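You operate a simulated robot arm through the tools that you are given. There is no shell and no other tool. Be economical: measure what you need, move in short steps, check, and stop when the job is done.

Carry out the task below with a simulated two-armed robot. There is one attempt and no reset: what you move stays moved.

TASK
Purge the green regulator twice, then run a pressure test on it.
Fine: power on and red plug in the sensor port for the test, which must end OK; plug back in the store port after.

The check looks at the end state, three seconds after you hand in, the way a careful person would. Anything else that was tipped, shoved, dropped, spilled or broken makes it a failure.

THE ROBOT
Two 7-joint arms with fingered hands on one trunk, on a base that drives. Base frame: it is fixed to the floor where the robot stands at the start and does not move with it; the origin is under the middle of the robot, x ahead of it, y to its left, z up. Units: m, rad, N and s.
The left shoulder is at the start at [0.08, 0.241, 1.492], the right one opposite. With the tool pointing down near the work surface each hand reaches from about 0.1 to 0.88 m from the robot's upright axis, wherever it stands, measured 20 degrees to its own side. Places, roughly: black switch [2.1, 0.1, 1.4]; blue regulator knob [2.5, 0.2, 0.7]; blue regulator, green regulator, orange regulator [2.5, 0.25, 0.75]; breathing knob [1.9, 0.1, 0.9]; clamp knob [2.5, 0.5, 0.9]; exhale knob [2, 0, 1.1]; green bleed valve [2.4, 0.4, 0.9]; green regulator knob [2.5, 0.4, 1]; input port [2.1, 0.1, 1.2]; inside of the sensor port [2.5, 0.3, 1]; inside of the store port [2.5, 0.2, 1]; main valve [1.9, -0.2, 1.5]; orange regulator knob [2.4, 0.1, 0.7]; power switch [1.9, 0, 1]; purge button [2.4, 0.4, 1]; red plug [2.5, 0.25, 1]. Payload 4.9 kg a hand.
The tool frame of a hand sits at the grasp point between the pads (the TCP): z along the fingers, y along the line on which they close. The tips reach 0.032 m beyond it. Largest opening 0.2 m; the body of the gripper starts 0.089 m behind the TCP. The gripper is a hand of 4 fingers: y runs from the thumb to the fingers, the wrist lies at [0, 0, -0.267] in the tool frame, and closing takes about 1.5 s.
Orientation is that of the tool frame in the base frame, as a unit quaternion [x, y, z, w]. With the fingers straight down and closing along the base's y, the tool's x points along the base's -x, its y along +y and its z along -z.

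THE INTERFACE
- The arms move only by the tool servo_tool. It takes "left_deltas", "right_deltas" or both (then of equal length, played together; a hand with none holds still); each is a list of rows, each a list of 7 numbers: the shift along the tool's x, y, z in mm, then the turn, a rotation vector about the tool's x, y, z in rad, then the gripper command, from -1 (shut) to 1 (fully open), values between in proportion. In form: [[x, y, z, rx, ry, rz, grip], ...]. A call has 1 to 10 rows; each row is the pose to reach, as a shift and turn from the pose commanded when the call began, along the tool's axes at that moment. A row lasts 0.2 s, in which the tool goes at most 0.05 m and 0.15 rad; a call with a longer step from one row to the next is refused whole, and so is a gripper value outside its range. Where a pose cannot be reached the arm comes as near as it can. A force on the tool above 40 N (or 10 N above the force at the start of the call, whichever is more), or a blocked arm, ends the call early, and 0.2 s more pass. The fingers move at their own pace (about 0.072 m/s each) and stop on an object; they squeeze with about 30 N. The grip force told is the motor's: it shows also when the fingers shut on nothing. Time passes only in rows, and 0.2 s behind the last, so rows that repeat a pose let the fingers close. The reply holds the time, the measured pose of the TCP, the force on the tool along the base axes, the opening and the grip force, in the units named above and with some noise, with the torque about the TCP (base axes, N m) and any sound that the robot's microphone picked up, and new pictures: "pictures" is both (left out), scene, wrist or none (wrist: the cameras of the hands that moved).
- Cameras (640 x 400 px; columns grow to the right, rows downward): "scene" is now at [0.121, -0.0089, 1.6765]; the picture's right is [-0.09, -1.00, 0.00], its down [-0.47, 0.04, -0.88] and it looks along [0.88, -0.08, -0.47] (base axes); focal length 258 px, centre (320, 200). "left" rides on the left gripper at [-0.069, -0.069, -0.116] in its tool frame; the picture's right is [0.71, -0.71, 0.00], its down [0.54, 0.54, -0.64] and it looks along [0.45, 0.45, 0.77] (tool axes); focal length 226 px, centre (320, 200). "right" rides on the right gripper at [0.069, -0.069, -0.116] in its tool frame; the picture's right is [0.71, 0.71, 0.00], its down [-0.54, 0.54, -0.64] and it looks along [-0.45, 0.45, 0.77] (tool axes); focal length 226 px, centre (320, 200).
- slide_trunk(by): slides the trunk up (or, below 0, down) by that many m; the arms and the scene camera ride with it, the base frame stays. It gives what a move gives, with no picture.
- drive_base(legs): drives the robot by 1 to 6 legs, each [ahead, left, turn to the left] in m, m and rad, along the robot's own axes; the way and the turn of a leg run together, so that a leg with both is an arc; at most 1.5 m and 3.142 rad a leg. The arms and the cameras ride along, it lands a little off, and it stops where it bumps. It gives what a move gives, and a new picture of the scene camera.
- grasp_type(shape, hand): the hand has 4 fingers and takes this shape, open, in about a second: jaw (thumb against the fingers, like two jaws); tri (thumb and two fingers); tip (a fingertip pinch); poke (one finger out to press); point (the index stretched); flat (the hand flat); cup (the hand cupped); fist (a fist). The gripper value then closes the fingers along that shape, each until it touches; the sizes above hold for jaw. It gives what a move gives, with no picture.
- aim_head(pan, tilt): turns the head with the scene camera to pan (to the left, within 1.501 rad either way) and tilt (down, from -0.506 to 1.204), counted from straight ahead of the robot. It gives what a move gives, and a new picture of the scene camera.
- locate(camera, pixels): for up to 12 pixels [column, row] of the newest picture of that camera ("zoom" is the newest enlarged one), the place [x, y, z] in the base frame of the surface seen there, good to about 0.003 m. It takes no simulated time.
- close_up(camera, box): a new picture of the part [left, top, right, bottom] of that camera's present view, enlarged. It takes no simulated time.
- finish_job(): hands the job in; it is judged then, once.

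Keep the steps short. Do not move on a guess: measure, check each grasp and each placing, and mend mistakes. In all there are 80 turns and 260 pictures (those below and enlarged ones count). Leave the grippers open and the arms clear of the work at the hand-in unless told otherwise, and finish with a single line.

The tools are called after "Emit:" as a command line: name --argument value ..., lists and objects as JSON in quotes. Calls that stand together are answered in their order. servo_tool: Moves the arms, as the interface text tells. Its arguments: {"type":"object","properties":{"left_deltas":{"type":"array","items":{"type":"array","items":{"type":"number"}}},"right_deltas":{"type":"array","items":{"type":"array","items":{"type":"number"}}},"pictures":{"type":"string","enum":["both","scene","wrist","none"]}},"required":[]} The other tools are called the same way: slide_trunk (by) slides the trunk up or down; grasp_type (shape, hand) gives the hand a shape; drive_base (legs) drives the base; aim_head (pan, tilt) turns the head that bears the scene camera; locate (camera, pixels) gives the place of the surface under pixels of a picture; close_up (camera, box) takes an enlarged picture of a part of a camera's view; finish_job () hands the job in.

At the start:

```text
clock: 0.0
left_eef_pos: [0.7112, 0.3917, 1.3169]
left_orientation: [0.0, 1.0, 0.0, 0.0]
left_wrist_force: [0.1, -0.6, -0.1]
left_torque: [-0.01, 0.0, -0.03]
left_finger_gap: 0.1997
left_grasp_force: 0.0
left_shape: jaw
right_eef_pos: [0.7297, -0.3578, 1.3159]
right_orientation: [0.001, 1.0, 0.001, 0.0]
right_wrist_force: [0.3, 0.2, -0.2]
right_torque: [0.0, 0.05, 0.01]
right_finger_gap: 0.1999
right_grasp_force: 0.1
right_shape: jaw
trunk travel left (down, up): [-0.4, 0.44]
robot x, y, heading: [-0.0013, -0.005, 0.0]
head pan, tilt: [-0.094, 0.492]
```

scene: 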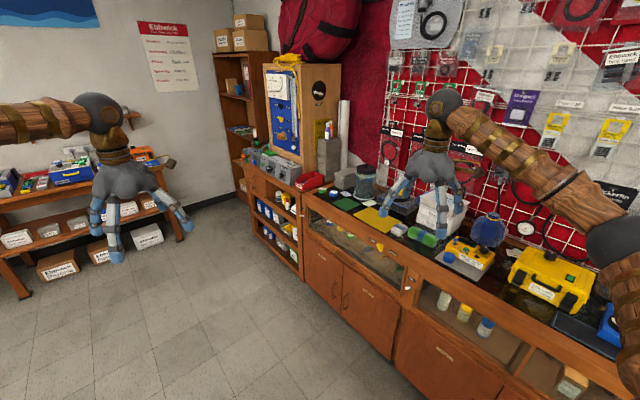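
right: 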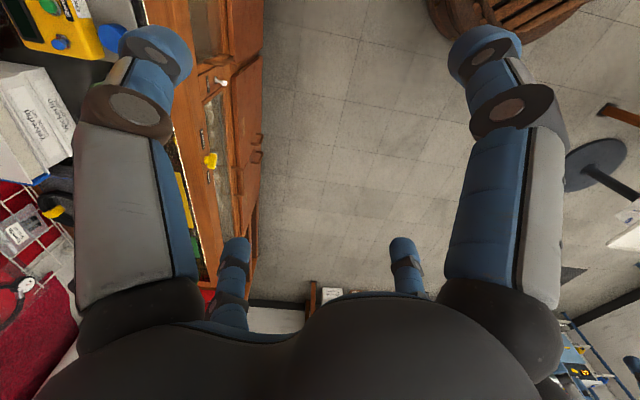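
left: 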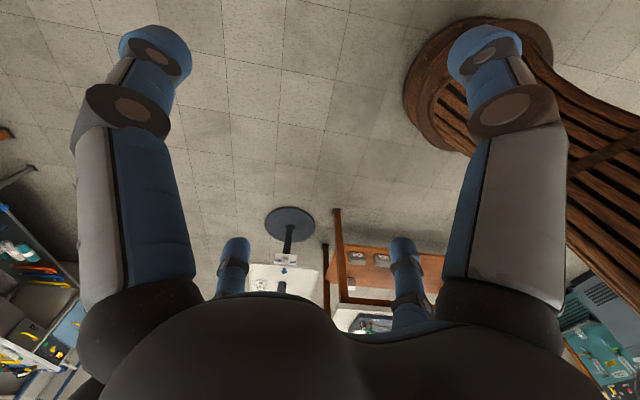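

I see a wooden cabinet with a blue panel near pixel (290,110). I'll enlarge it and locate some points on it.

Emit:
close_up --camera "scene" --box '[230, 40, 390, 200]'

Emit:
locate --camera "scene" --pixels '[[280, 90], [283, 122], [294, 125], [310, 180], [270, 160], [300, 250], [320, 100], [370, 178], [386, 215], [250, 170]]'

```text
2.50 times, centred on (310, 120) of scene
```

zoom: 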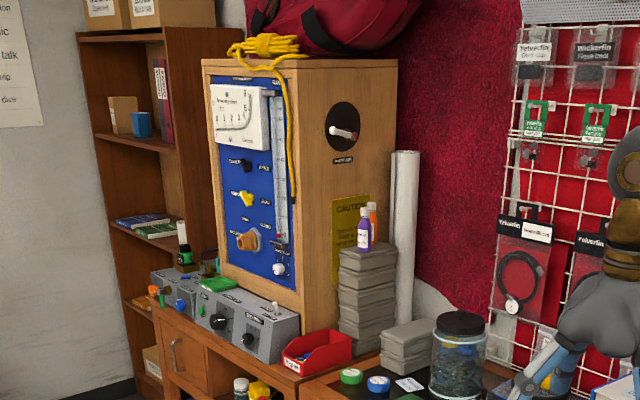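

```text
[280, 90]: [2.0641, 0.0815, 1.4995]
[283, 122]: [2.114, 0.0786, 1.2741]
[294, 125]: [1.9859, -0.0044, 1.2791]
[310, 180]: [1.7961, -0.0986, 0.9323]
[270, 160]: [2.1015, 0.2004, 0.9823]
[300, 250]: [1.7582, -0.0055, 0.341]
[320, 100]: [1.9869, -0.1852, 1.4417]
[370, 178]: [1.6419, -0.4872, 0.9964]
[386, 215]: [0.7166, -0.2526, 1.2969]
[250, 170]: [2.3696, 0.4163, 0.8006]
```

The bench runs along (0.84, 0.54) and faces the aisle. Before driving I'll check the aisle by looking left.

Emit:
aim_head --pan 0.5 --tilt 0.6

Emit:
aim_head --pan 0.2 --tilt 0.5

```text
clock: 1.0
left_eef_pos: [0.7111, 0.3933, 1.3158]
left_orientation: [0.001, 1.0, 0.001, -0.001]
left_wrist_force: [-0.1, 0.2, -0.7]
left_torque: [0.02, -0.01, 0.02]
left_finger_gap: 0.1999
left_grasp_force: 0.0
left_shape: jaw
right_eef_pos: [0.7283, -0.3586, 1.3167]
right_orientation: [0.0, 1.0, -0.001, -0.001]
right_wrist_force: [0.6, 0.4, 0.3]
right_torque: [0.02, -0.02, -0.04]
right_finger_gap: 0.2
right_grasp_force: 0.1
right_shape: jaw
trunk travel left (down, up): [-0.4, 0.44]
robot x, y, heading: [0.0019, -0.0036, 0.001]
head pan, tilt: [0.499, 0.6]
```

scene: 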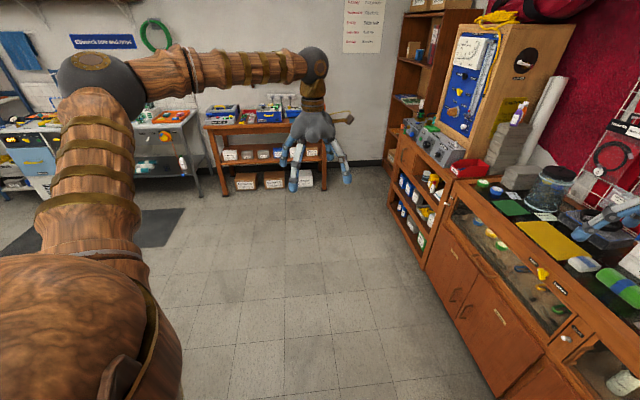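

```text
clock: 1.8
left_eef_pos: [0.7114, 0.3931, 1.3171]
left_orientation: [0.0, 1.0, 0.0, 0.0]
left_wrist_force: [-0.1, -0.7, -1.5]
left_torque: [-0.01, 0.01, -0.01]
left_finger_gap: 0.1999
left_grasp_force: 0.0
left_shape: jaw
right_eef_pos: [0.7296, -0.3585, 1.3159]
right_orientation: [-0.001, 1.0, 0.0, 0.0]
right_wrist_force: [-0.1, 0.6, 0.3]
right_torque: [0.0, -0.02, 0.01]
right_finger_gap: 0.1998
right_grasp_force: 0.1
right_shape: jaw
trunk travel left (down, up): [-0.4, 0.44]
robot x, y, heading: [0.0008, 0.0007, -0.003]
head pan, tilt: [0.201, 0.499]
```

scene: 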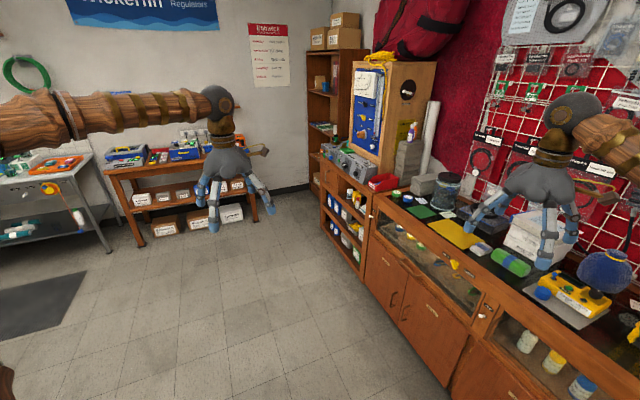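

Next: measure the counter's front edge, the bookshelf front and the left bench.

Emit:
locate --camera "scene" --pixels '[[322, 162], [366, 198], [480, 290], [318, 100], [118, 170], [255, 215], [150, 238], [300, 190], [345, 260], [440, 378], [275, 250], [350, 180]]'

Emit:
close_up --camera "scene" --box '[300, 40, 440, 220]'

```text
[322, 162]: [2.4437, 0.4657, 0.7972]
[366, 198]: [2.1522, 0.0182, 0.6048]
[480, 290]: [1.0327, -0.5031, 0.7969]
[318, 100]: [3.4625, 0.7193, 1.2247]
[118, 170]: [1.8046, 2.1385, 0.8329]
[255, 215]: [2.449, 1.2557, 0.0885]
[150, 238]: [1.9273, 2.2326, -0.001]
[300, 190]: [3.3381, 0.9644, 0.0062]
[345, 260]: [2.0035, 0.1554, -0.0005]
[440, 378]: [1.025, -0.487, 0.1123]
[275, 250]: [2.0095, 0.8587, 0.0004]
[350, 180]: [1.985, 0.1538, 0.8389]
```

```text
2.22 times, centred on (370, 130) of scene
```

zoom: 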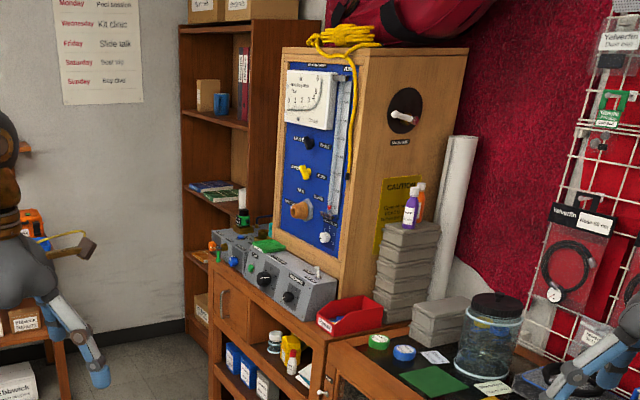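

The counter front runs along a heading of 0.60 rad and its edge is about 1 m away. I'll turn to face it, then strafe left along the aisle.

Emit:
drive_base --legs '[[0, 0, -0.967], [0, 1.0, 0], [0, 0.9, 0]]'

Emit:
aim_head --pan 0.0 --tilt 0.55

```text
clock: 13.9
left_eef_pos: [2.2983, 0.7529, 1.3163]
left_orientation: [0.457, 0.89, 0.0, 0.0]
left_wrist_force: [0.3, 0.1, -0.5]
left_torque: [0.05, 0.01, -0.02]
left_finger_gap: 0.1999
left_grasp_force: 0.1
left_shape: jaw
right_eef_pos: [1.6988, 0.3013, 1.316]
right_orientation: [0.457, 0.889, 0.0, 0.0]
right_wrist_force: [-0.2, 0.5, 0.3]
right_torque: [0.01, -0.01, -0.01]
right_finger_gap: 0.2
right_grasp_force: 0.1
right_shape: jaw
trunk travel left (down, up): [-0.4, 0.44]
robot x, y, heading: [1.5671, 1.1007, -0.954]
head pan, tilt: [0.201, 0.499]
```

scene: 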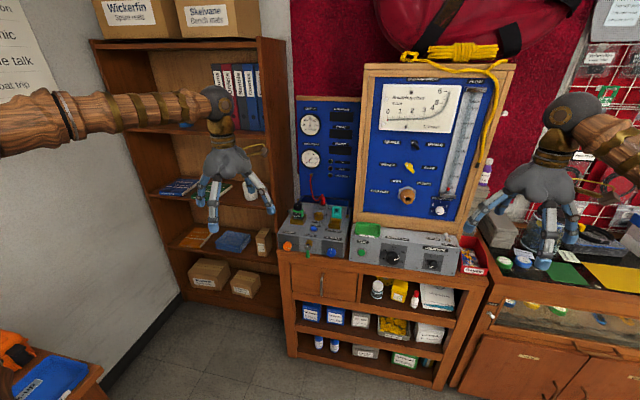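

```text
clock: 14.6
left_eef_pos: [2.2988, 0.7536, 1.3153]
left_orientation: [0.457, 0.889, 0.0, 0.0]
left_wrist_force: [0.1, 0.3, 0.8]
left_torque: [0.01, 0.01, -0.01]
left_finger_gap: 0.2002
left_grasp_force: 0.1
left_shape: jaw
right_eef_pos: [1.7, 0.3016, 1.317]
right_orientation: [0.458, 0.889, -0.001, 0.0]
right_wrist_force: [0.8, -0.5, 0.7]
right_torque: [-0.01, -0.01, 0.0]
right_finger_gap: 0.2002
right_grasp_force: 0.1
right_shape: jaw
trunk travel left (down, up): [-0.4, 0.44]
robot x, y, heading: [1.562, 1.1017, -0.946]
head pan, tilt: [0.0, 0.55]
```

scene: 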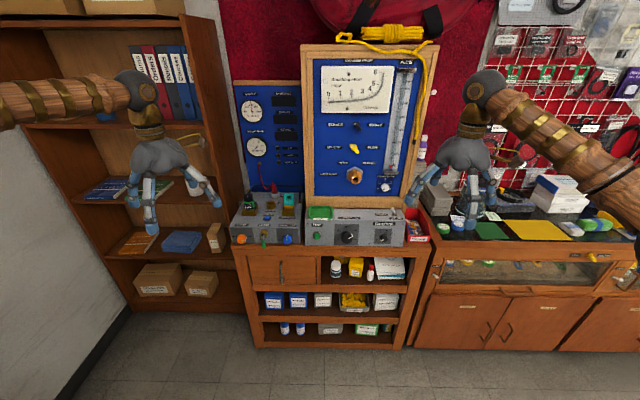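

I now face the bench. I'll zoom in on the left panel with the grey box.

Emit:
close_up --camera "scene" --box '[226, 76, 310, 250]'

Emit:
close_up --camera "scene" --box '[225, 185, 305, 250]'

Emit:
close_up --camera "scene" --box '[300, 195, 415, 250]'

```text
2.30 times, centred on (268, 163) of scene
```

zoom: 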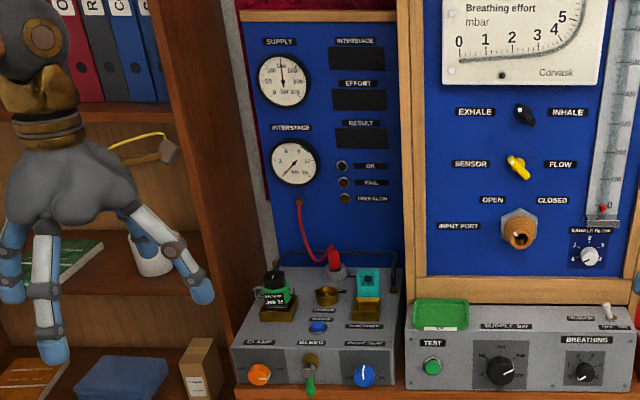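

```text
6.15 times, centred on (265, 218) of scene
```

zoom: 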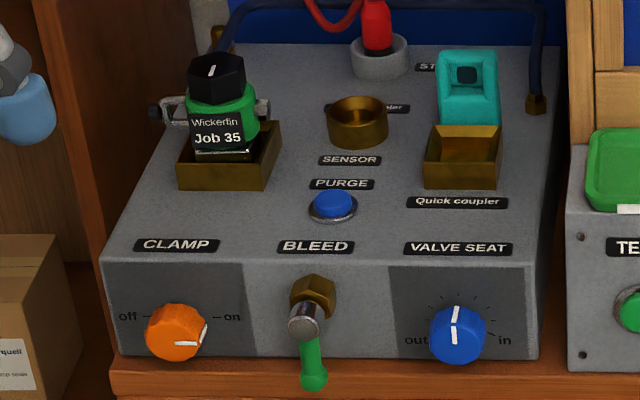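

```text
5.57 times, centred on (358, 222) of scene
```

zoom: 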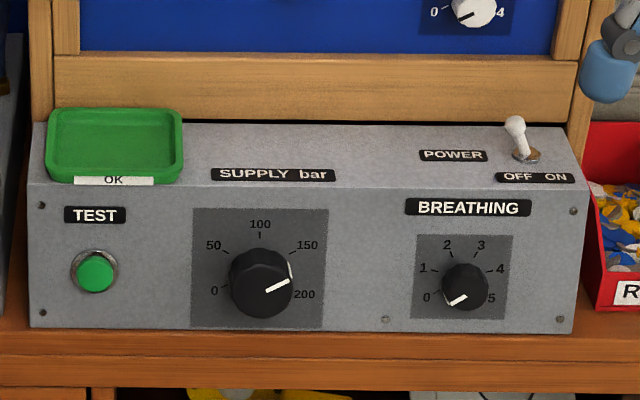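

The green regulator (Job 35) is docked on the left box, with the purge button, sensor and store ports behind it; TEST and POWER are on the right box. I'll measure all of these.

Emit:
locate --camera "zoom" --pixels '[[95, 272], [515, 130], [522, 156], [60, 320], [560, 330], [320, 350], [560, 130], [260, 280], [40, 195], [577, 195]]'

Emit:
close_up --camera "scene" --box '[225, 185, 305, 250]'

Emit:
locate --camera "zoom" --pixels '[[333, 201], [376, 20], [358, 108], [378, 50], [220, 70], [313, 375], [315, 320], [180, 330], [110, 258], [530, 260], [355, 130], [345, 45]]'

```text
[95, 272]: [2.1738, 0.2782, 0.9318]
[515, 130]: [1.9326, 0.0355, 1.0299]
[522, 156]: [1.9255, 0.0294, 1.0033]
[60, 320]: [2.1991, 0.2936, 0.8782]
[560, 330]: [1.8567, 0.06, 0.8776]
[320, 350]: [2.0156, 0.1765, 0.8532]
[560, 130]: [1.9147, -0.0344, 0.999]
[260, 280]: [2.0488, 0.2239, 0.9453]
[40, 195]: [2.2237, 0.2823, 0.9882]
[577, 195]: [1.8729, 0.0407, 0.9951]
```

```text
6.15 times, centred on (265, 218) of scene
```

zoom: 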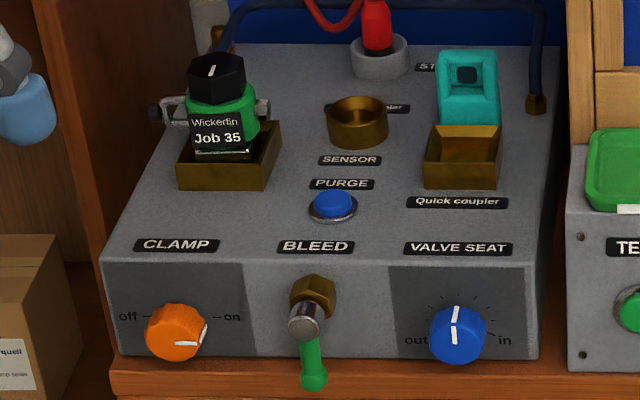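

```text
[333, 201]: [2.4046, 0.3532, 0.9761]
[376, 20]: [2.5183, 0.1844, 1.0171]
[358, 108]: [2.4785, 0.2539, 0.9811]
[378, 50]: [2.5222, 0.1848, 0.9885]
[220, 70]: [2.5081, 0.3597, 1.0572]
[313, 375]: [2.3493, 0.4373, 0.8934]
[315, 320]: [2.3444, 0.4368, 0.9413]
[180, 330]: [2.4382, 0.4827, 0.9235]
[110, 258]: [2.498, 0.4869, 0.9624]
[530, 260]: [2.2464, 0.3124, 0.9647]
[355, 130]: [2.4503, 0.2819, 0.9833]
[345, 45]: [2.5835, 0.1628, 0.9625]
```

The right hand would hit the cabinet if I drove straight in, so I first pull both hands back 0.35 m. Then I'll drive ahead about 0.5 m.

Emit:
servo_tool --left_deltas '[[44, 0, 0, 0, 0, 0, 1], [88, 0, 0, 0, 0, 0, 1], [132, 0, 0, 0, 0, 0, 1], [176, 0, 0, 0, 0, 0, 1], [220, 0, 0, 0, 0, 0, 1], [264, 0, 0, 0, 0, 0, 1], [308, 0, 0, 0, 0, 0, 1], [350, 0, 0, 0, 0, 0, 1]]' --right_deltas '[[44, 0, 0, 0, 0, 0, 1], [88, 0, 0, 0, 0, 0, 1], [132, 0, 0, 0, 0, 0, 1], [176, 0, 0, 0, 0, 0, 1], [220, 0, 0, 0, 0, 0, 1], [264, 0, 0, 0, 0, 0, 1], [308, 0, 0, 0, 0, 0, 1], [350, 0, 0, 0, 0, 0, 1]]' --pictures "none"

Emit:
drive_base --legs '[[0.0, 0, -0.019], [0.47, 0, 0]]'

Emit:
aim_head --pan 0.25 --tilt 0.7

```text
clock: 16.4
left_eef_pos: [2.0923, 1.0432, 1.3166]
left_orientation: [0.456, 0.89, -0.001, 0.002]
left_wrist_force: [-0.6, 0.7, 0.3]
left_torque: [-0.07, -0.01, -0.01]
left_finger_gap: 0.2001
left_grasp_force: 0.1
left_shape: jaw
right_eef_pos: [1.4918, 0.5896, 1.3194]
right_orientation: [0.458, 0.889, 0.0, 0.002]
right_wrist_force: [0.0, 0.8, -0.9]
right_torque: [-0.09, -0.07, -0.01]
right_finger_gap: 0.1998
right_grasp_force: 0.0
right_shape: jaw
trunk travel left (down, up): [-0.4, 0.44]
robot x, y, heading: [1.5645, 1.103, -0.947]
head pan, tilt: [0.0, 0.55]
```

```text
clock: 19.6
left_eef_pos: [2.362, 0.6368, 1.3153]
left_orientation: [0.465, 0.885, 0.0, 0.001]
left_wrist_force: [0.1, 0.0, -0.4]
left_torque: [0.01, -0.03, -0.01]
left_finger_gap: 0.1998
left_grasp_force: 0.0
left_shape: jaw
right_eef_pos: [1.7535, 0.194, 1.3183]
right_orientation: [0.466, 0.885, 0.0, 0.0]
right_wrist_force: [-0.5, 0.7, -0.7]
right_torque: [0.0, -0.01, 0.01]
right_finger_gap: 0.1998
right_grasp_force: 0.0
right_shape: jaw
trunk travel left (down, up): [-0.4, 0.44]
robot x, y, heading: [1.8344, 0.7113, -0.967]
head pan, tilt: [0.0, 0.55]
```

scene: 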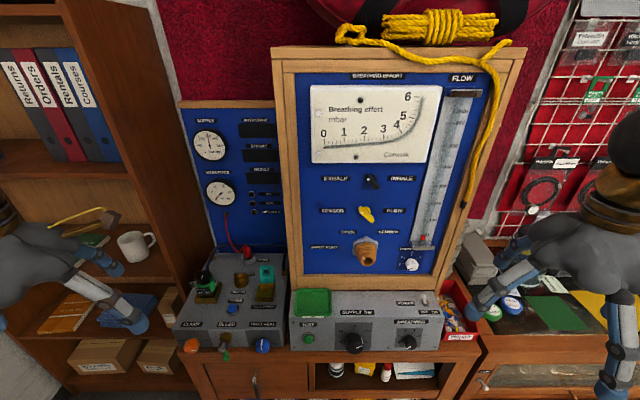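

```text
clock: 20.3
left_eef_pos: [2.3645, 0.6365, 1.3162]
left_orientation: [0.466, 0.885, 0.0, 0.0]
left_wrist_force: [0.7, 0.3, -0.6]
left_torque: [0.05, -0.01, -0.02]
left_finger_gap: 0.1999
left_grasp_force: 0.1
left_shape: jaw
right_eef_pos: [1.7544, 0.1939, 1.3182]
right_orientation: [0.466, 0.885, 0.0, 0.0]
right_wrist_force: [1.2, -1.4, -0.4]
right_torque: [0.02, 0.03, 0.03]
right_finger_gap: 0.1998
right_grasp_force: 0.1
right_shape: jaw
trunk travel left (down, up): [-0.4, 0.44]
robot x, y, heading: [1.8325, 0.7119, -0.968]
head pan, tilt: [0.25, 0.7]
```

scene: 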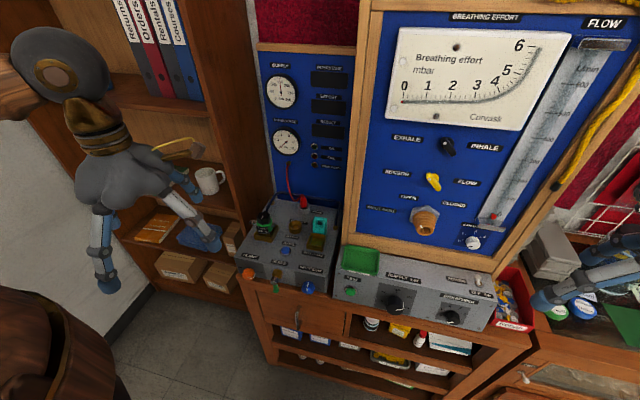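

I'm in position. I'll read the gauges and box details.

Emit:
close_up --camera "scene" --box '[255, 55, 355, 175]'

Emit:
close_up --camera "scene" --box '[235, 190, 345, 300]'

Emit:
close_up --camera "scene" --box '[330, 235, 500, 335]'

```text
3.33 times, centred on (305, 115) of scene
```

zoom: 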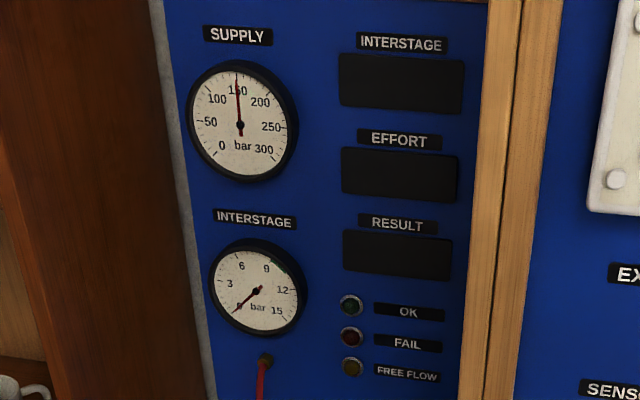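

```text
3.64 times, centred on (290, 245) of scene
```

zoom: 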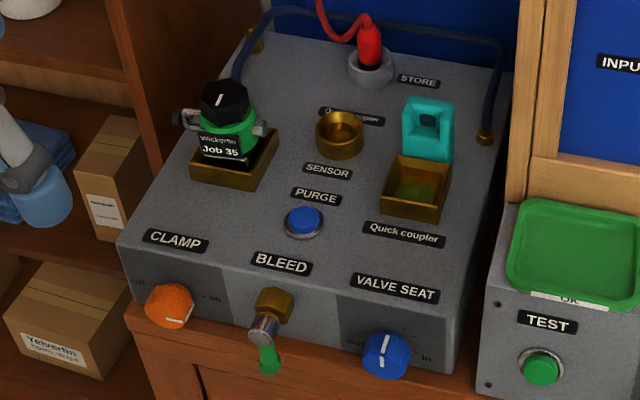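

```text
3.76 times, centred on (415, 285) of scene
```

zoom: 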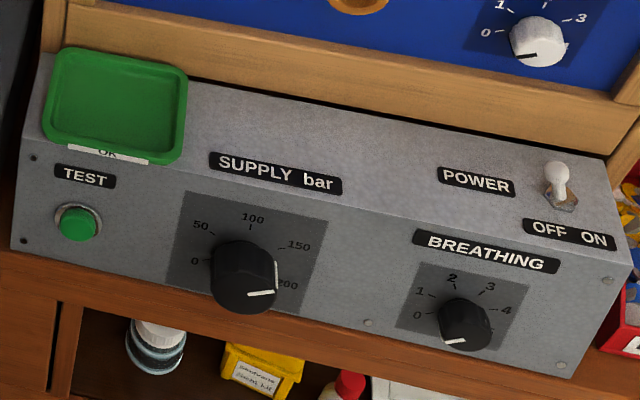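

Power is off, supply reads about 150 bar, and the clamp looks on. I'll shape both hands to poke and look at where the fingers sit.

Emit:
grasp_type --shape "poke" --hand "left"

Emit:
grasp_type --shape "poke" --hand "right"

Emit:
servo_tool --left_deltas '[[0, 0, 0, 0, 0, 0, 1]]' --right_deltas '[[0, 0, 0, 0, 0, 0, 1]]'

```text
clock: 21.2
left_eef_pos: [2.3635, 0.6358, 1.3168]
left_orientation: [0.466, 0.885, 0.0, 0.0]
left_wrist_force: [-0.4, -0.5, 0.2]
left_torque: [0.02, -0.02, -0.03]
left_finger_gap: 0.0
left_grasp_force: 0.1
left_shape: poke
right_eef_pos: [1.7544, 0.1946, 1.3182]
right_orientation: [0.466, 0.885, 0.0, 0.0]
right_wrist_force: [0.1, 1.1, -0.1]
right_torque: [-0.03, 0.02, 0.01]
right_finger_gap: 0.1999
right_grasp_force: 0.0
right_shape: jaw
trunk travel left (down, up): [-0.4, 0.44]
robot x, y, heading: [1.8349, 0.7118, -0.968]
head pan, tilt: [0.25, 0.7]
```

```text
clock: 22.1
left_eef_pos: [2.3638, 0.6373, 1.3155]
left_orientation: [0.466, 0.885, 0.0, -0.001]
left_wrist_force: [-0.3, -0.1, 0.3]
left_torque: [0.0, 0.01, -0.02]
left_finger_gap: 0.0
left_grasp_force: 0.0
left_shape: poke
right_eef_pos: [1.7538, 0.1944, 1.3185]
right_orientation: [0.466, 0.885, 0.0, 0.0]
right_wrist_force: [-0.2, 0.4, -0.4]
right_torque: [0.0, -0.01, 0.01]
right_finger_gap: 0.0
right_grasp_force: 0.2
right_shape: poke
trunk travel left (down, up): [-0.4, 0.44]
robot x, y, heading: [1.8349, 0.7107, -0.972]
head pan, tilt: [0.25, 0.7]
```

```text
clock: 22.5
left_eef_pos: [2.3633, 0.637, 1.3156]
left_orientation: [0.465, 0.885, 0.0, 0.0]
left_wrist_force: [0.8, 0.1, 0.5]
left_torque: [0.01, 0.03, 0.0]
left_finger_gap: 0.0
left_grasp_force: 0.0
left_shape: poke
right_eef_pos: [1.7547, 0.193, 1.3177]
right_orientation: [0.466, 0.885, 0.0, 0.0]
right_wrist_force: [0.1, 0.2, -0.8]
right_torque: [0.05, 0.01, 0.02]
right_finger_gap: 0.0
right_grasp_force: 0.0
right_shape: poke
trunk travel left (down, up): [-0.4, 0.44]
robot x, y, heading: [1.8372, 0.7096, -0.971]
head pan, tilt: [0.25, 0.7]
```

scene: 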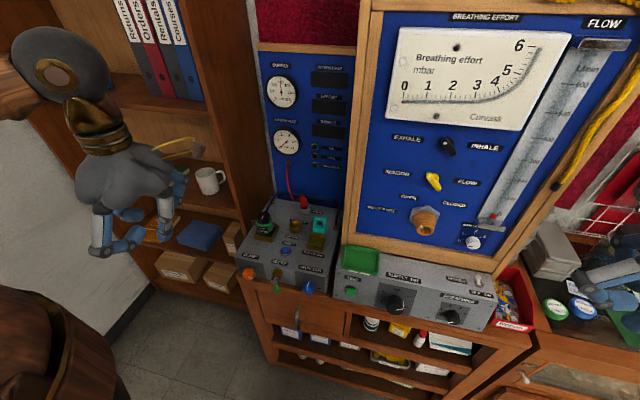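
right: 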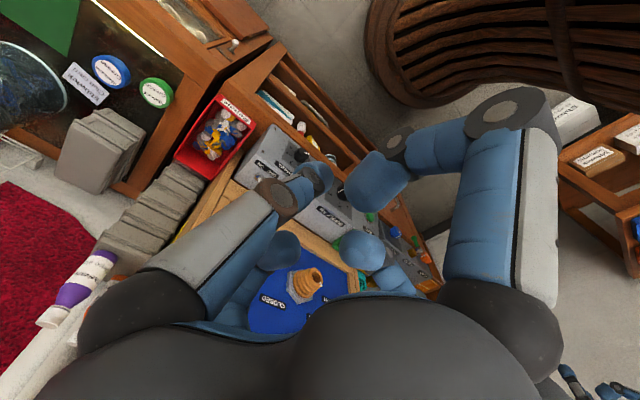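
left: 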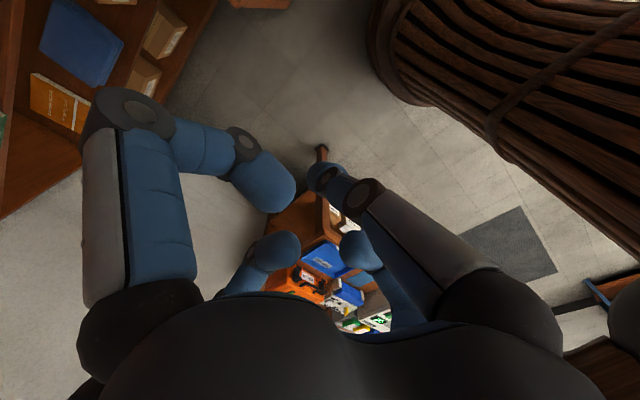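

I'll locate the fingertips in both wrist pictures.

Emit:
locate --camera "left" --pixels '[[325, 178], [355, 195], [265, 180], [285, 245], [350, 245], [120, 105], [290, 190]]'

Emit:
locate --camera "right" --pixels '[[315, 178], [275, 195], [375, 185], [355, 250], [280, 250], [510, 110], [350, 190]]'

Emit:
close_up --camera "scene" --box '[60, 130, 220, 260]'

```text
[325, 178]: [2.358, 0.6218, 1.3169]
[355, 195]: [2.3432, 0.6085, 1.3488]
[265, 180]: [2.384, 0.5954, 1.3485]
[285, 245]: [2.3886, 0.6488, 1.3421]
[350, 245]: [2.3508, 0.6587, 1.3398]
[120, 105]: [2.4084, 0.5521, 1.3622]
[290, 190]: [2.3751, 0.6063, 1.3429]
```

```text
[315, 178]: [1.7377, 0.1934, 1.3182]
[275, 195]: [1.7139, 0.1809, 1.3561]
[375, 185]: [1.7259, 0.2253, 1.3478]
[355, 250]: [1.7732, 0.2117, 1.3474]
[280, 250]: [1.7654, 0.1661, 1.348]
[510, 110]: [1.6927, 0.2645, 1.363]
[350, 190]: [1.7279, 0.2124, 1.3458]
```

```text
3.08 times, centred on (140, 195) of scene
```

zoom: 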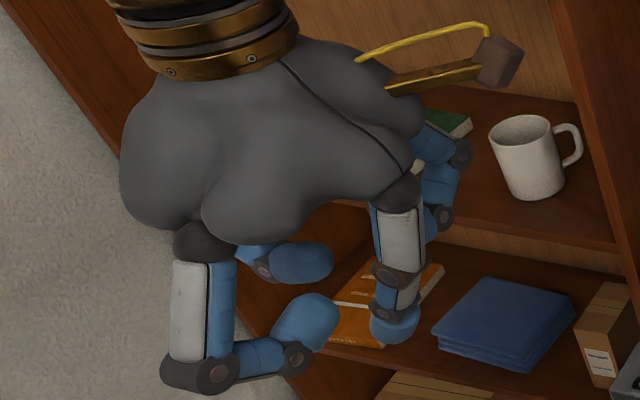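

I'll measure the extended fingertip again from the scene view.

Emit:
locate --camera "zoom" --pixels '[[395, 325], [393, 341], [412, 325], [376, 325], [310, 320], [310, 263], [190, 375], [400, 225], [440, 190], [495, 60]]'

```text
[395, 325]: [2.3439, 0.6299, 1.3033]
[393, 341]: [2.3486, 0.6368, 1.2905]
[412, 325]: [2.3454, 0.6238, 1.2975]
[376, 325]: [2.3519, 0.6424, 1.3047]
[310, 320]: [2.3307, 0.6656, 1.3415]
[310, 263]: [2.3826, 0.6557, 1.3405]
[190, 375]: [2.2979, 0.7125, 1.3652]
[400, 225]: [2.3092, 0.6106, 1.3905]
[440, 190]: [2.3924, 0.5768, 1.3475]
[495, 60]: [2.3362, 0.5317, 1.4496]
```

The extended fingertip sits about 12 mm to the thumb side and 30 mm beyond the TCP. I'll move the left hand over the purge button at height, then look.

Emit:
servo_tool --left_deltas '[[-37, -16, 0, 0, 0, 0, 1], [-74, -33, 0, 0, 0, 0, 1], [-111, -49, 0, 0, 0, 0, 1], [-148, -65, 0, 0, 0, 0, 1], [-185, -81, 0, 0, 0, 0, 1], [-222, -98, 0, 0, 0, 0, 1], [-257, -114, 0, 0, 0, 0, 1], [-257, -114, 45, 0, 0, 0, 1], [-257, -114, 90, 0, 0, 0, 1], [-257, -114, 135, 0, 0, 0, 1]]'

Emit:
close_up --camera "scene" --box '[220, 130, 380, 290]'

```text
clock: 24.7
left_eef_pos: [2.4132, 0.3577, 1.181]
left_orientation: [0.466, 0.885, 0.001, -0.001]
left_wrist_force: [0.0, 0.6, 0.1]
left_torque: [0.06, 0.02, -0.02]
left_finger_gap: 0.0
left_grasp_force: 0.1
left_shape: poke
right_eef_pos: [1.7547, 0.194, 1.3179]
right_orientation: [0.467, 0.884, 0.0, -0.001]
right_wrist_force: [-0.1, -0.6, -0.3]
right_torque: [0.01, 0.03, -0.01]
right_finger_gap: 0.0001
right_grasp_force: 0.1
right_shape: poke
trunk travel left (down, up): [-0.4, 0.44]
robot x, y, heading: [1.8345, 0.7118, -0.967]
head pan, tilt: [0.25, 0.7]
```

scene: 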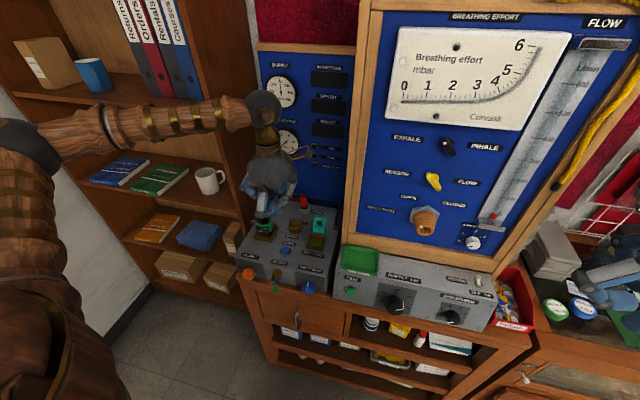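
left: 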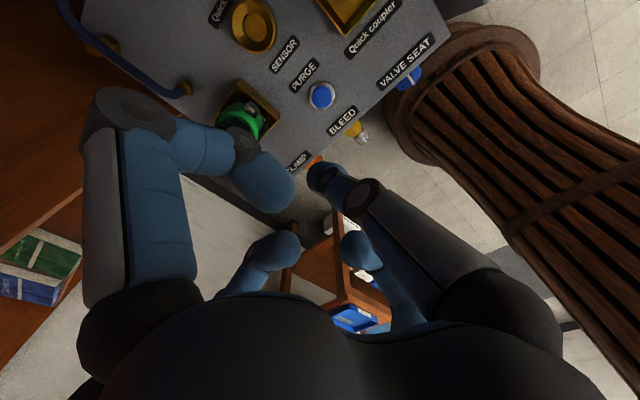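

```text
2.50 times, centred on (300, 210) of scene
```

zoom: 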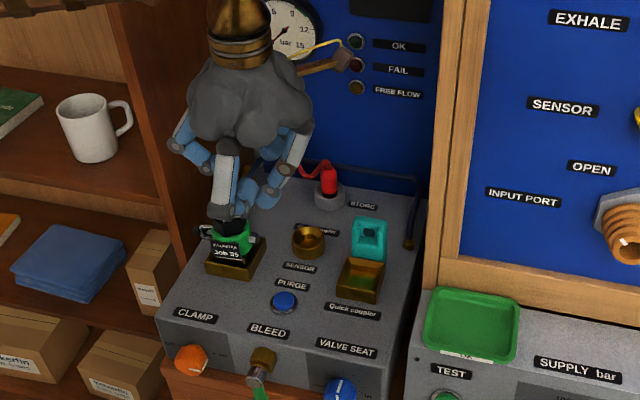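

I'll check the clearance of the curled fingers against the regulator by locating points.

Emit:
locate --camera "zoom" --pixels '[[222, 210], [215, 170], [268, 200], [298, 145], [190, 155], [283, 300], [230, 232], [207, 232], [250, 190]]'

Emit:
locate --camera "left" --pixels '[[325, 175], [270, 185], [130, 110], [320, 95], [235, 130], [265, 110], [275, 250], [350, 245]]'

```text
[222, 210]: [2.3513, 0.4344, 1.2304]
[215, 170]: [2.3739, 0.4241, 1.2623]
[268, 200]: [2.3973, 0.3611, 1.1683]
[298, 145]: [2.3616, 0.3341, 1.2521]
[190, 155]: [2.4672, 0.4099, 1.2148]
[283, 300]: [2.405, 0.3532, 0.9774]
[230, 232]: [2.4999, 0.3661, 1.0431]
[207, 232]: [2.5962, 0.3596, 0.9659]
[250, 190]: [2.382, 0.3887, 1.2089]
```

```text
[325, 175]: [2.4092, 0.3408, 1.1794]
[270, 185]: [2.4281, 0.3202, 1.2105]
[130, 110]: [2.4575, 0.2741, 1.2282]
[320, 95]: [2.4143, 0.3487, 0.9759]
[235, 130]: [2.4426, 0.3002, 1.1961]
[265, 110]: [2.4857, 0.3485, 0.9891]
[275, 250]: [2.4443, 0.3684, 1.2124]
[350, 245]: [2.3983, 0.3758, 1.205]
```

The fingertip is over the button. I'll yaw the hand 0.3 rad so the left joint moves clear of the regulator, lower to about 35 mm above contact, and look.

Emit:
servo_tool --left_deltas '[[1.5, 0, 0, 0, 0, -0.15, 1], [3, 0, 0, 0, 0, -0.3, 1], [3, 0, 40, 0, 0, -0.3, 1], [3, 0, 80, 0, 0, -0.3, 1], [3, 0, 115, 0, 0, -0.3, 1], [3, 0, 141, 0, 0, -0.3, 1]]' --pictures "wrist"

Emit:
close_up --camera "scene" --box '[240, 170, 340, 280]'

```text
clock: 26.1
left_eef_pos: [2.4141, 0.3631, 1.0384]
left_orientation: [0.329, 0.944, 0.0, 0.0]
left_wrist_force: [0.6, -0.2, 0.2]
left_torque: [0.04, -0.03, 0.0]
left_finger_gap: 0.0001
left_grasp_force: 0.1
left_shape: poke
right_eef_pos: [1.7556, 0.1933, 1.3176]
right_orientation: [0.466, 0.885, 0.0, 0.0]
right_wrist_force: [-0.4, 0.1, 0.5]
right_torque: [0.02, 0.03, -0.02]
right_finger_gap: 0.0001
right_grasp_force: 0.1
right_shape: poke
trunk travel left (down, up): [-0.4, 0.44]
robot x, y, heading: [1.8358, 0.7104, -0.965]
head pan, tilt: [0.25, 0.7]
```

left: 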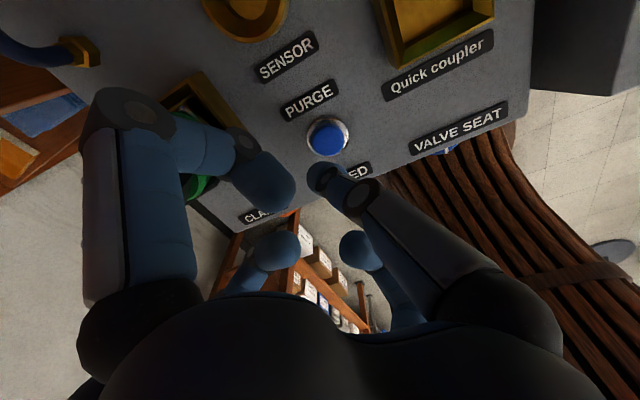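

```text
3.64 times, centred on (290, 225) of scene
```

zoom: 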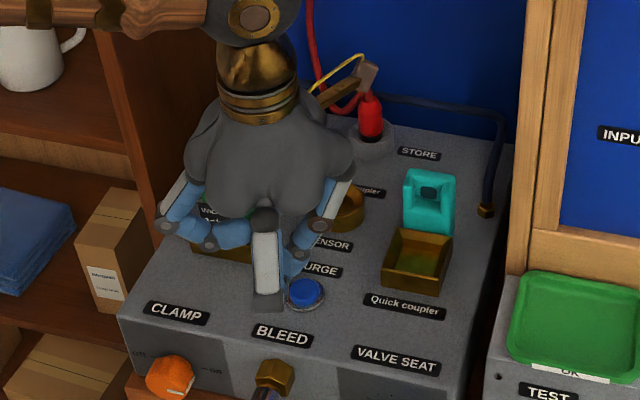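

Emit:
locate --camera "zoom" --pixels '[[298, 258], [294, 270], [300, 245], [306, 288], [270, 300], [266, 280], [170, 222], [208, 243]]'

Emit:
locate --camera "left" --pixels '[[322, 178], [326, 136], [330, 178], [316, 172]]'

Emit:
close_up --camera "left" --box '[260, 90, 420, 220]'

```text
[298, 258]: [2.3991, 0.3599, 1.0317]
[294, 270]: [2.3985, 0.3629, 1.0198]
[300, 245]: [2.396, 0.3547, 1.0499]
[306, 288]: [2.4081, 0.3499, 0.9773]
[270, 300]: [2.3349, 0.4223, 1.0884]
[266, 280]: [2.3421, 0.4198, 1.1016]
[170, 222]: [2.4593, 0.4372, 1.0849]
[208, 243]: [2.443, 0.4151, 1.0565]
```

```text
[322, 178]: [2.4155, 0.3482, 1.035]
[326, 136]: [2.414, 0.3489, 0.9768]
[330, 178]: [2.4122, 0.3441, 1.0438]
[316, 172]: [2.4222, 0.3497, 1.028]
```

```text
3.08 times, centred on (340, 155) of left
```

zoom: 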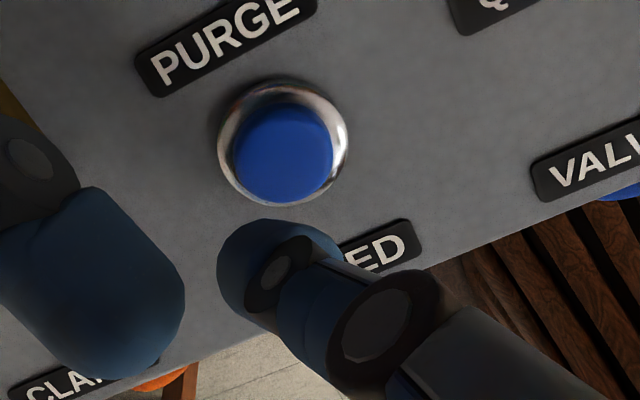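

The tip is within about 4 mm of the button centre. I'll press gently down in small steps, then lift again, and watch for sound and force.

Emit:
servo_tool --left_deltas '[[0, -3, 15, 0, 0, 0, 1], [0, -3, 27, 0, 0, 0, 1], [0, -3, 32, 0, 0, 0, 1], [0, -3, 36, 0, 0, 0, 1], [0, -3, 39, 0, 0, 0, 1], [0, -3, 39, 0, 0, 0, 1]]' --pictures "none"

Emit:
close_up --camera "scene" --box '[240, 60, 360, 280]'

```text
clock: 27.5
left_eef_pos: [2.4107, 0.3608, 1.0024]
left_orientation: [0.328, 0.945, -0.001, 0.001]
left_wrist_force: [3.4, -1.9, 17.8]
left_torque: [-0.05, -0.08, -0.01]
left_finger_gap: 0.0
left_grasp_force: 0.0
left_shape: poke
right_eef_pos: [1.7541, 0.1947, 1.3189]
right_orientation: [0.467, 0.884, -0.001, -0.001]
right_wrist_force: [0.1, -0.1, 0.5]
right_torque: [0.01, 0.02, 0.01]
right_finger_gap: 0.0
right_grasp_force: 0.0
right_shape: poke
trunk travel left (down, up): [-0.4, 0.44]
robot x, y, heading: [1.8351, 0.7078, -0.97]
head pan, tilt: [0.25, 0.7]
heard: click
```

```text
1.82 times, centred on (300, 170) of scene
```

zoom: 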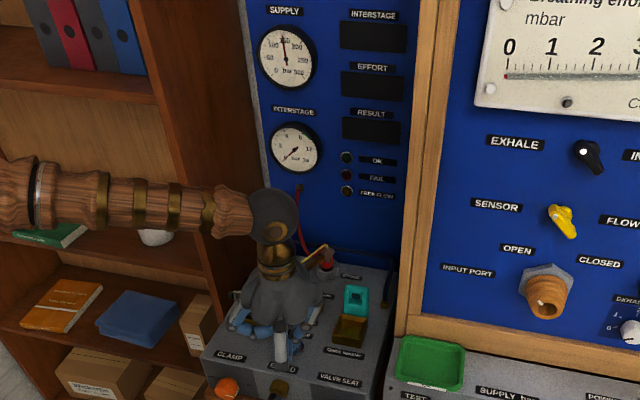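

A click: the first purge press. Now I'll lift clear by 20 mm.

Emit:
servo_tool --left_deltas '[[0, 0, -10, 0, 0, 0, 1], [0, 0, -22, 0, 0, 0, 1], [0, 0, -22, 0, 0, 0, 1], [0, 0, -22, 0, 0, 0, 1]]' --pictures "none"

Emit:
close_up --camera "left" --box '[200, 50, 420, 220]'

```text
clock: 28.5
left_eef_pos: [2.4113, 0.3596, 1.022]
left_orientation: [0.328, 0.945, 0.0, 0.0]
left_wrist_force: [0.1, 0.3, 0.1]
left_torque: [-0.03, 0.01, -0.02]
left_finger_gap: 0.0
left_grasp_force: 0.1
left_shape: poke
right_eef_pos: [1.7543, 0.1943, 1.3186]
right_orientation: [0.467, 0.884, 0.0, -0.001]
right_wrist_force: [-1.3, -0.2, 0.6]
right_torque: [0.02, -0.01, 0.0]
right_finger_gap: 0.0002
right_grasp_force: 0.0
right_shape: poke
trunk travel left (down, up): [-0.4, 0.44]
robot x, y, heading: [1.8347, 0.7127, -0.972]
head pan, tilt: [0.25, 0.7]
```

```text
2.35 times, centred on (310, 135) of left
```

zoom: 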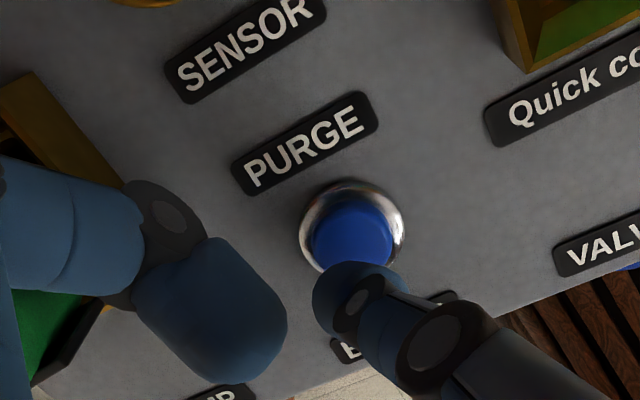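

The button has popped back up. Second press, with the same stroke.

Emit:
servo_tool --left_deltas '[[0, 0, 10, 0, 0, 0, 1], [0, 0, 17, 0, 0, 0, 1], [0, 0, 20, 0, 0, 0, 1], [0, 0, 22, 0, 0, 0, 1], [0, 0, 22, 0, 0, 0, 1]]' --pictures "none"

Emit:
servo_tool --left_deltas '[[0, 0, -20, 0, 0, 0, 1], [0, 0, -60, 0, 0, 0, 1], [0, 0, -105, 0, 0, 0, 1], [0, 0, -150, 0, 0, 0, 1], [0, 0, -195, 0, 0, 0, 1], [0, 0, -225, 0, 0, 0, 1]]' --pictures "none"

Emit:
aim_head --pan -0.1 --tilt 0.7

```text
clock: 29.7
left_eef_pos: [2.4111, 0.3595, 1.0013]
left_orientation: [0.329, 0.944, 0.0, 0.002]
left_wrist_force: [3.7, -3.1, 18.2]
left_torque: [-0.1, -0.09, 0.02]
left_finger_gap: 0.0
left_grasp_force: 0.1
left_shape: poke
right_eef_pos: [1.7538, 0.1948, 1.3191]
right_orientation: [0.466, 0.885, 0.0, 0.001]
right_wrist_force: [-0.4, -0.2, 0.6]
right_torque: [0.0, 0.01, -0.02]
right_finger_gap: 0.0002
right_grasp_force: 0.0
right_shape: poke
trunk travel left (down, up): [-0.4, 0.44]
robot x, y, heading: [1.8326, 0.7101, -0.969]
head pan, tilt: [0.25, 0.7]
heard: click
```

```text
clock: 31.1
left_eef_pos: [2.4112, 0.3591, 1.2257]
left_orientation: [0.329, 0.944, 0.0, 0.0]
left_wrist_force: [0.7, 0.0, -0.1]
left_torque: [0.01, 0.02, -0.02]
left_finger_gap: 0.0001
left_grasp_force: 0.0
left_shape: poke
right_eef_pos: [1.7535, 0.1936, 1.3185]
right_orientation: [0.466, 0.885, 0.0, 0.0]
right_wrist_force: [-0.7, 0.1, 0.3]
right_torque: [0.02, 0.02, -0.04]
right_finger_gap: 0.0001
right_grasp_force: 0.1
right_shape: poke
trunk travel left (down, up): [-0.4, 0.44]
robot x, y, heading: [1.837, 0.7112, -0.963]
head pan, tilt: [0.25, 0.7]
```

```text
clock: 32.0
left_eef_pos: [2.4122, 0.3587, 1.2244]
left_orientation: [0.33, 0.944, 0.0, 0.0]
left_wrist_force: [-1.2, 0.2, -0.3]
left_torque: [0.01, 0.01, 0.0]
left_finger_gap: 0.0
left_grasp_force: 0.1
left_shape: poke
right_eef_pos: [1.754, 0.1938, 1.3185]
right_orientation: [0.466, 0.885, 0.0, 0.0]
right_wrist_force: [-0.5, 0.0, 0.4]
right_torque: [-0.01, 0.0, 0.0]
right_finger_gap: 0.0
right_grasp_force: 0.1
right_shape: poke
trunk travel left (down, up): [-0.4, 0.44]
robot x, y, heading: [1.8382, 0.7108, -0.973]
head pan, tilt: [-0.099, 0.7]
```

scene: 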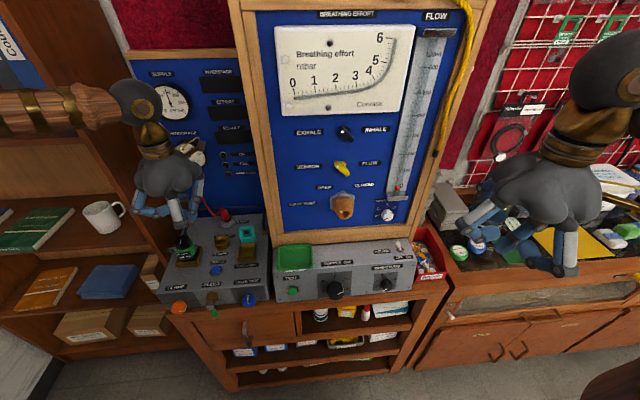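

Two clicks, so the purge is done. Next is the power toggle; I'll enlarge and measure it.

Emit:
close_up --camera "scene" --box '[340, 225, 440, 305]'

Emit:
close_up --camera "right" --box '[200, 90, 440, 240]'

```text
5.00 times, centred on (390, 265) of scene
```

zoom: 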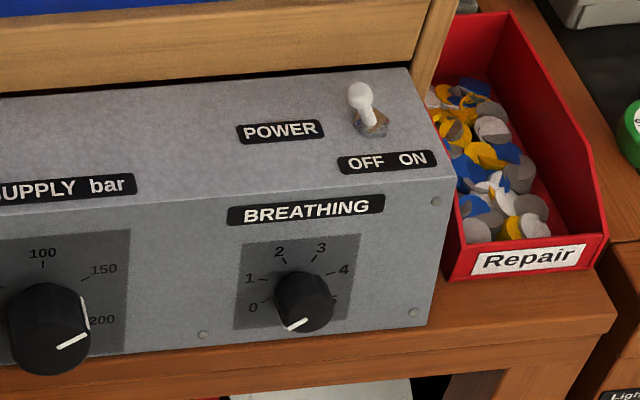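

```text
2.67 times, centred on (320, 165) of right
```

zoom: 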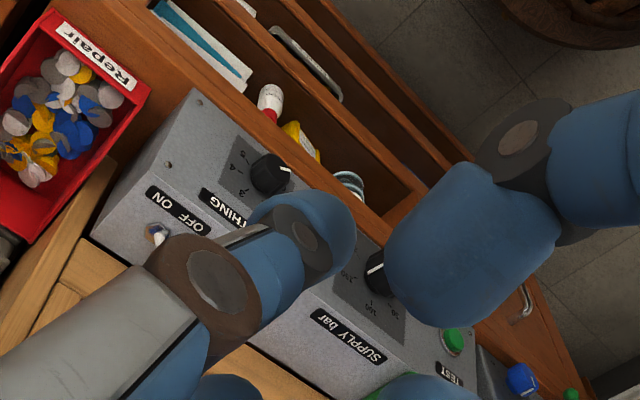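

The toggle leans left (OFF) and must go right. The cabinet face is only 5 cm behind it, so I'll pitch the right hand forward 55° and stage it up and left of the switch.

Emit:
servo_tool --right_deltas '[[-10, 14, 5, 0, -0.137, 0, 1], [-30, 28, 15, 0, -0.274, 0, 1], [-55, 43, 25, 0, -0.411, 0, 1], [-85, 57, 35, 0, -0.549, 0, 1], [-115, 71, 45, 0, -0.686, 0, 1], [-140, 86, 58, 0, -0.823, 0, 1], [-160, 100, 70, 0, -0.96, 0, 1]]' --pictures "both"

Emit:
close_up --camera "scene" --box '[320, 160, 460, 300]'

```text
clock: 33.6
left_eef_pos: [2.4069, 0.3624, 1.2289]
left_orientation: [0.329, 0.944, -0.001, 0.003]
left_wrist_force: [-0.1, -0.7, 0.0]
left_torque: [-0.04, 0.01, -0.02]
left_finger_gap: 0.0
left_grasp_force: 0.0
left_shape: poke
right_eef_pos: [1.9643, 0.0518, 1.2646]
right_orientation: [0.413, 0.785, -0.215, 0.409]
right_wrist_force: [-13.8, 14.5, -0.8]
right_torque: [-0.03, -0.01, -0.07]
right_finger_gap: 0.0
right_grasp_force: 0.0
right_shape: poke
right hand out of reach, approached as far as the arm can: row 3, 4, 5, 6, 7
trunk travel left (down, up): [-0.4, 0.44]
robot x, y, heading: [1.8346, 0.7117, -0.972]
head pan, tilt: [-0.099, 0.7]
```

scene: 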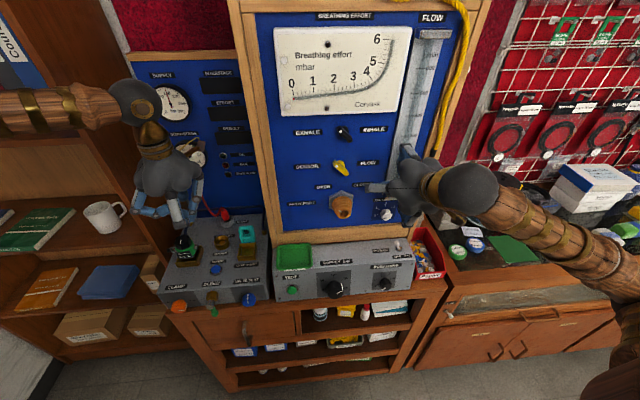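
right: 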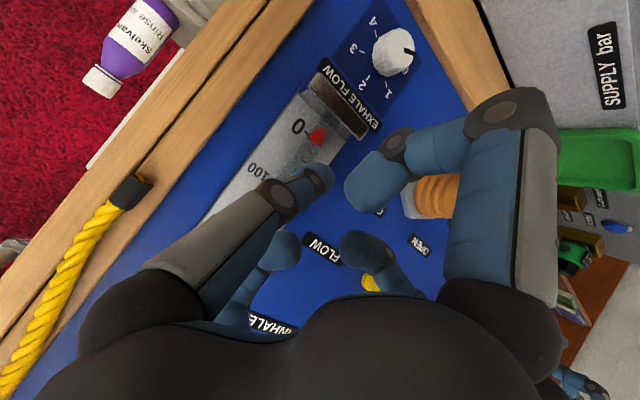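

```text
2.86 times, centred on (390, 230) of scene
```

zoom: 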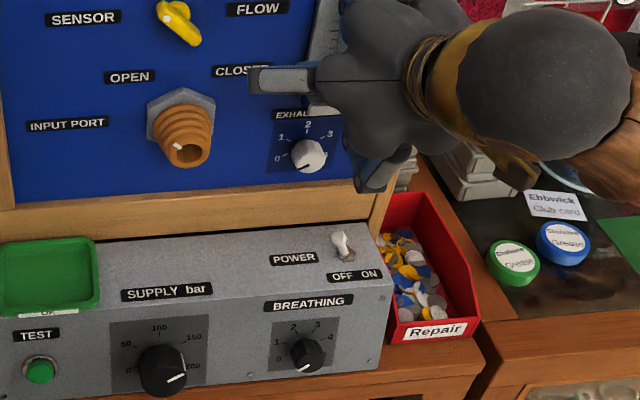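

The arm couldn't fold that far, and the hand is leaning about 20 N on the panel. I'll back the base up 0.12 m to relieve it and give the arm room.

Emit:
drive_base --legs '[[-0.12, 0, 0]]'

Emit:
close_up --camera "scene" --box '[260, 80, 480, 300]'

```text
clock: 34.8
left_eef_pos: [2.3441, 0.4581, 1.225]
left_orientation: [0.327, 0.945, 0.0, -0.001]
left_wrist_force: [0.4, -0.7, 0.3]
left_torque: [0.02, 0.01, 0.02]
left_finger_gap: 0.0002
left_grasp_force: 0.0
left_shape: poke
right_eef_pos: [1.903, 0.145, 1.2623]
right_orientation: [0.414, 0.786, -0.214, 0.407]
right_wrist_force: [-0.4, 0.2, 0.0]
right_torque: [-0.01, 0.0, -0.02]
right_finger_gap: 0.0001
right_grasp_force: 0.0
right_shape: poke
trunk travel left (down, up): [-0.4, 0.44]
robot x, y, heading: [1.7695, 0.8091, -0.967]
head pan, tilt: [-0.099, 0.7]
```

scene: 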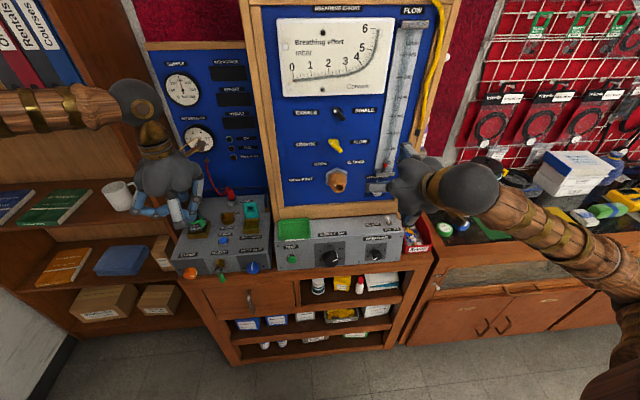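

```text
1.82 times, centred on (370, 190) of scene
```

zoom: 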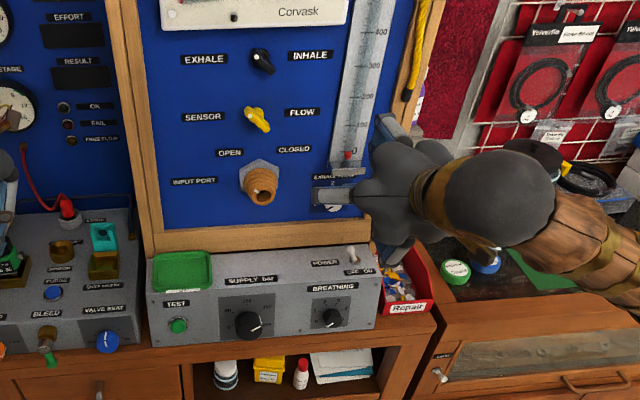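

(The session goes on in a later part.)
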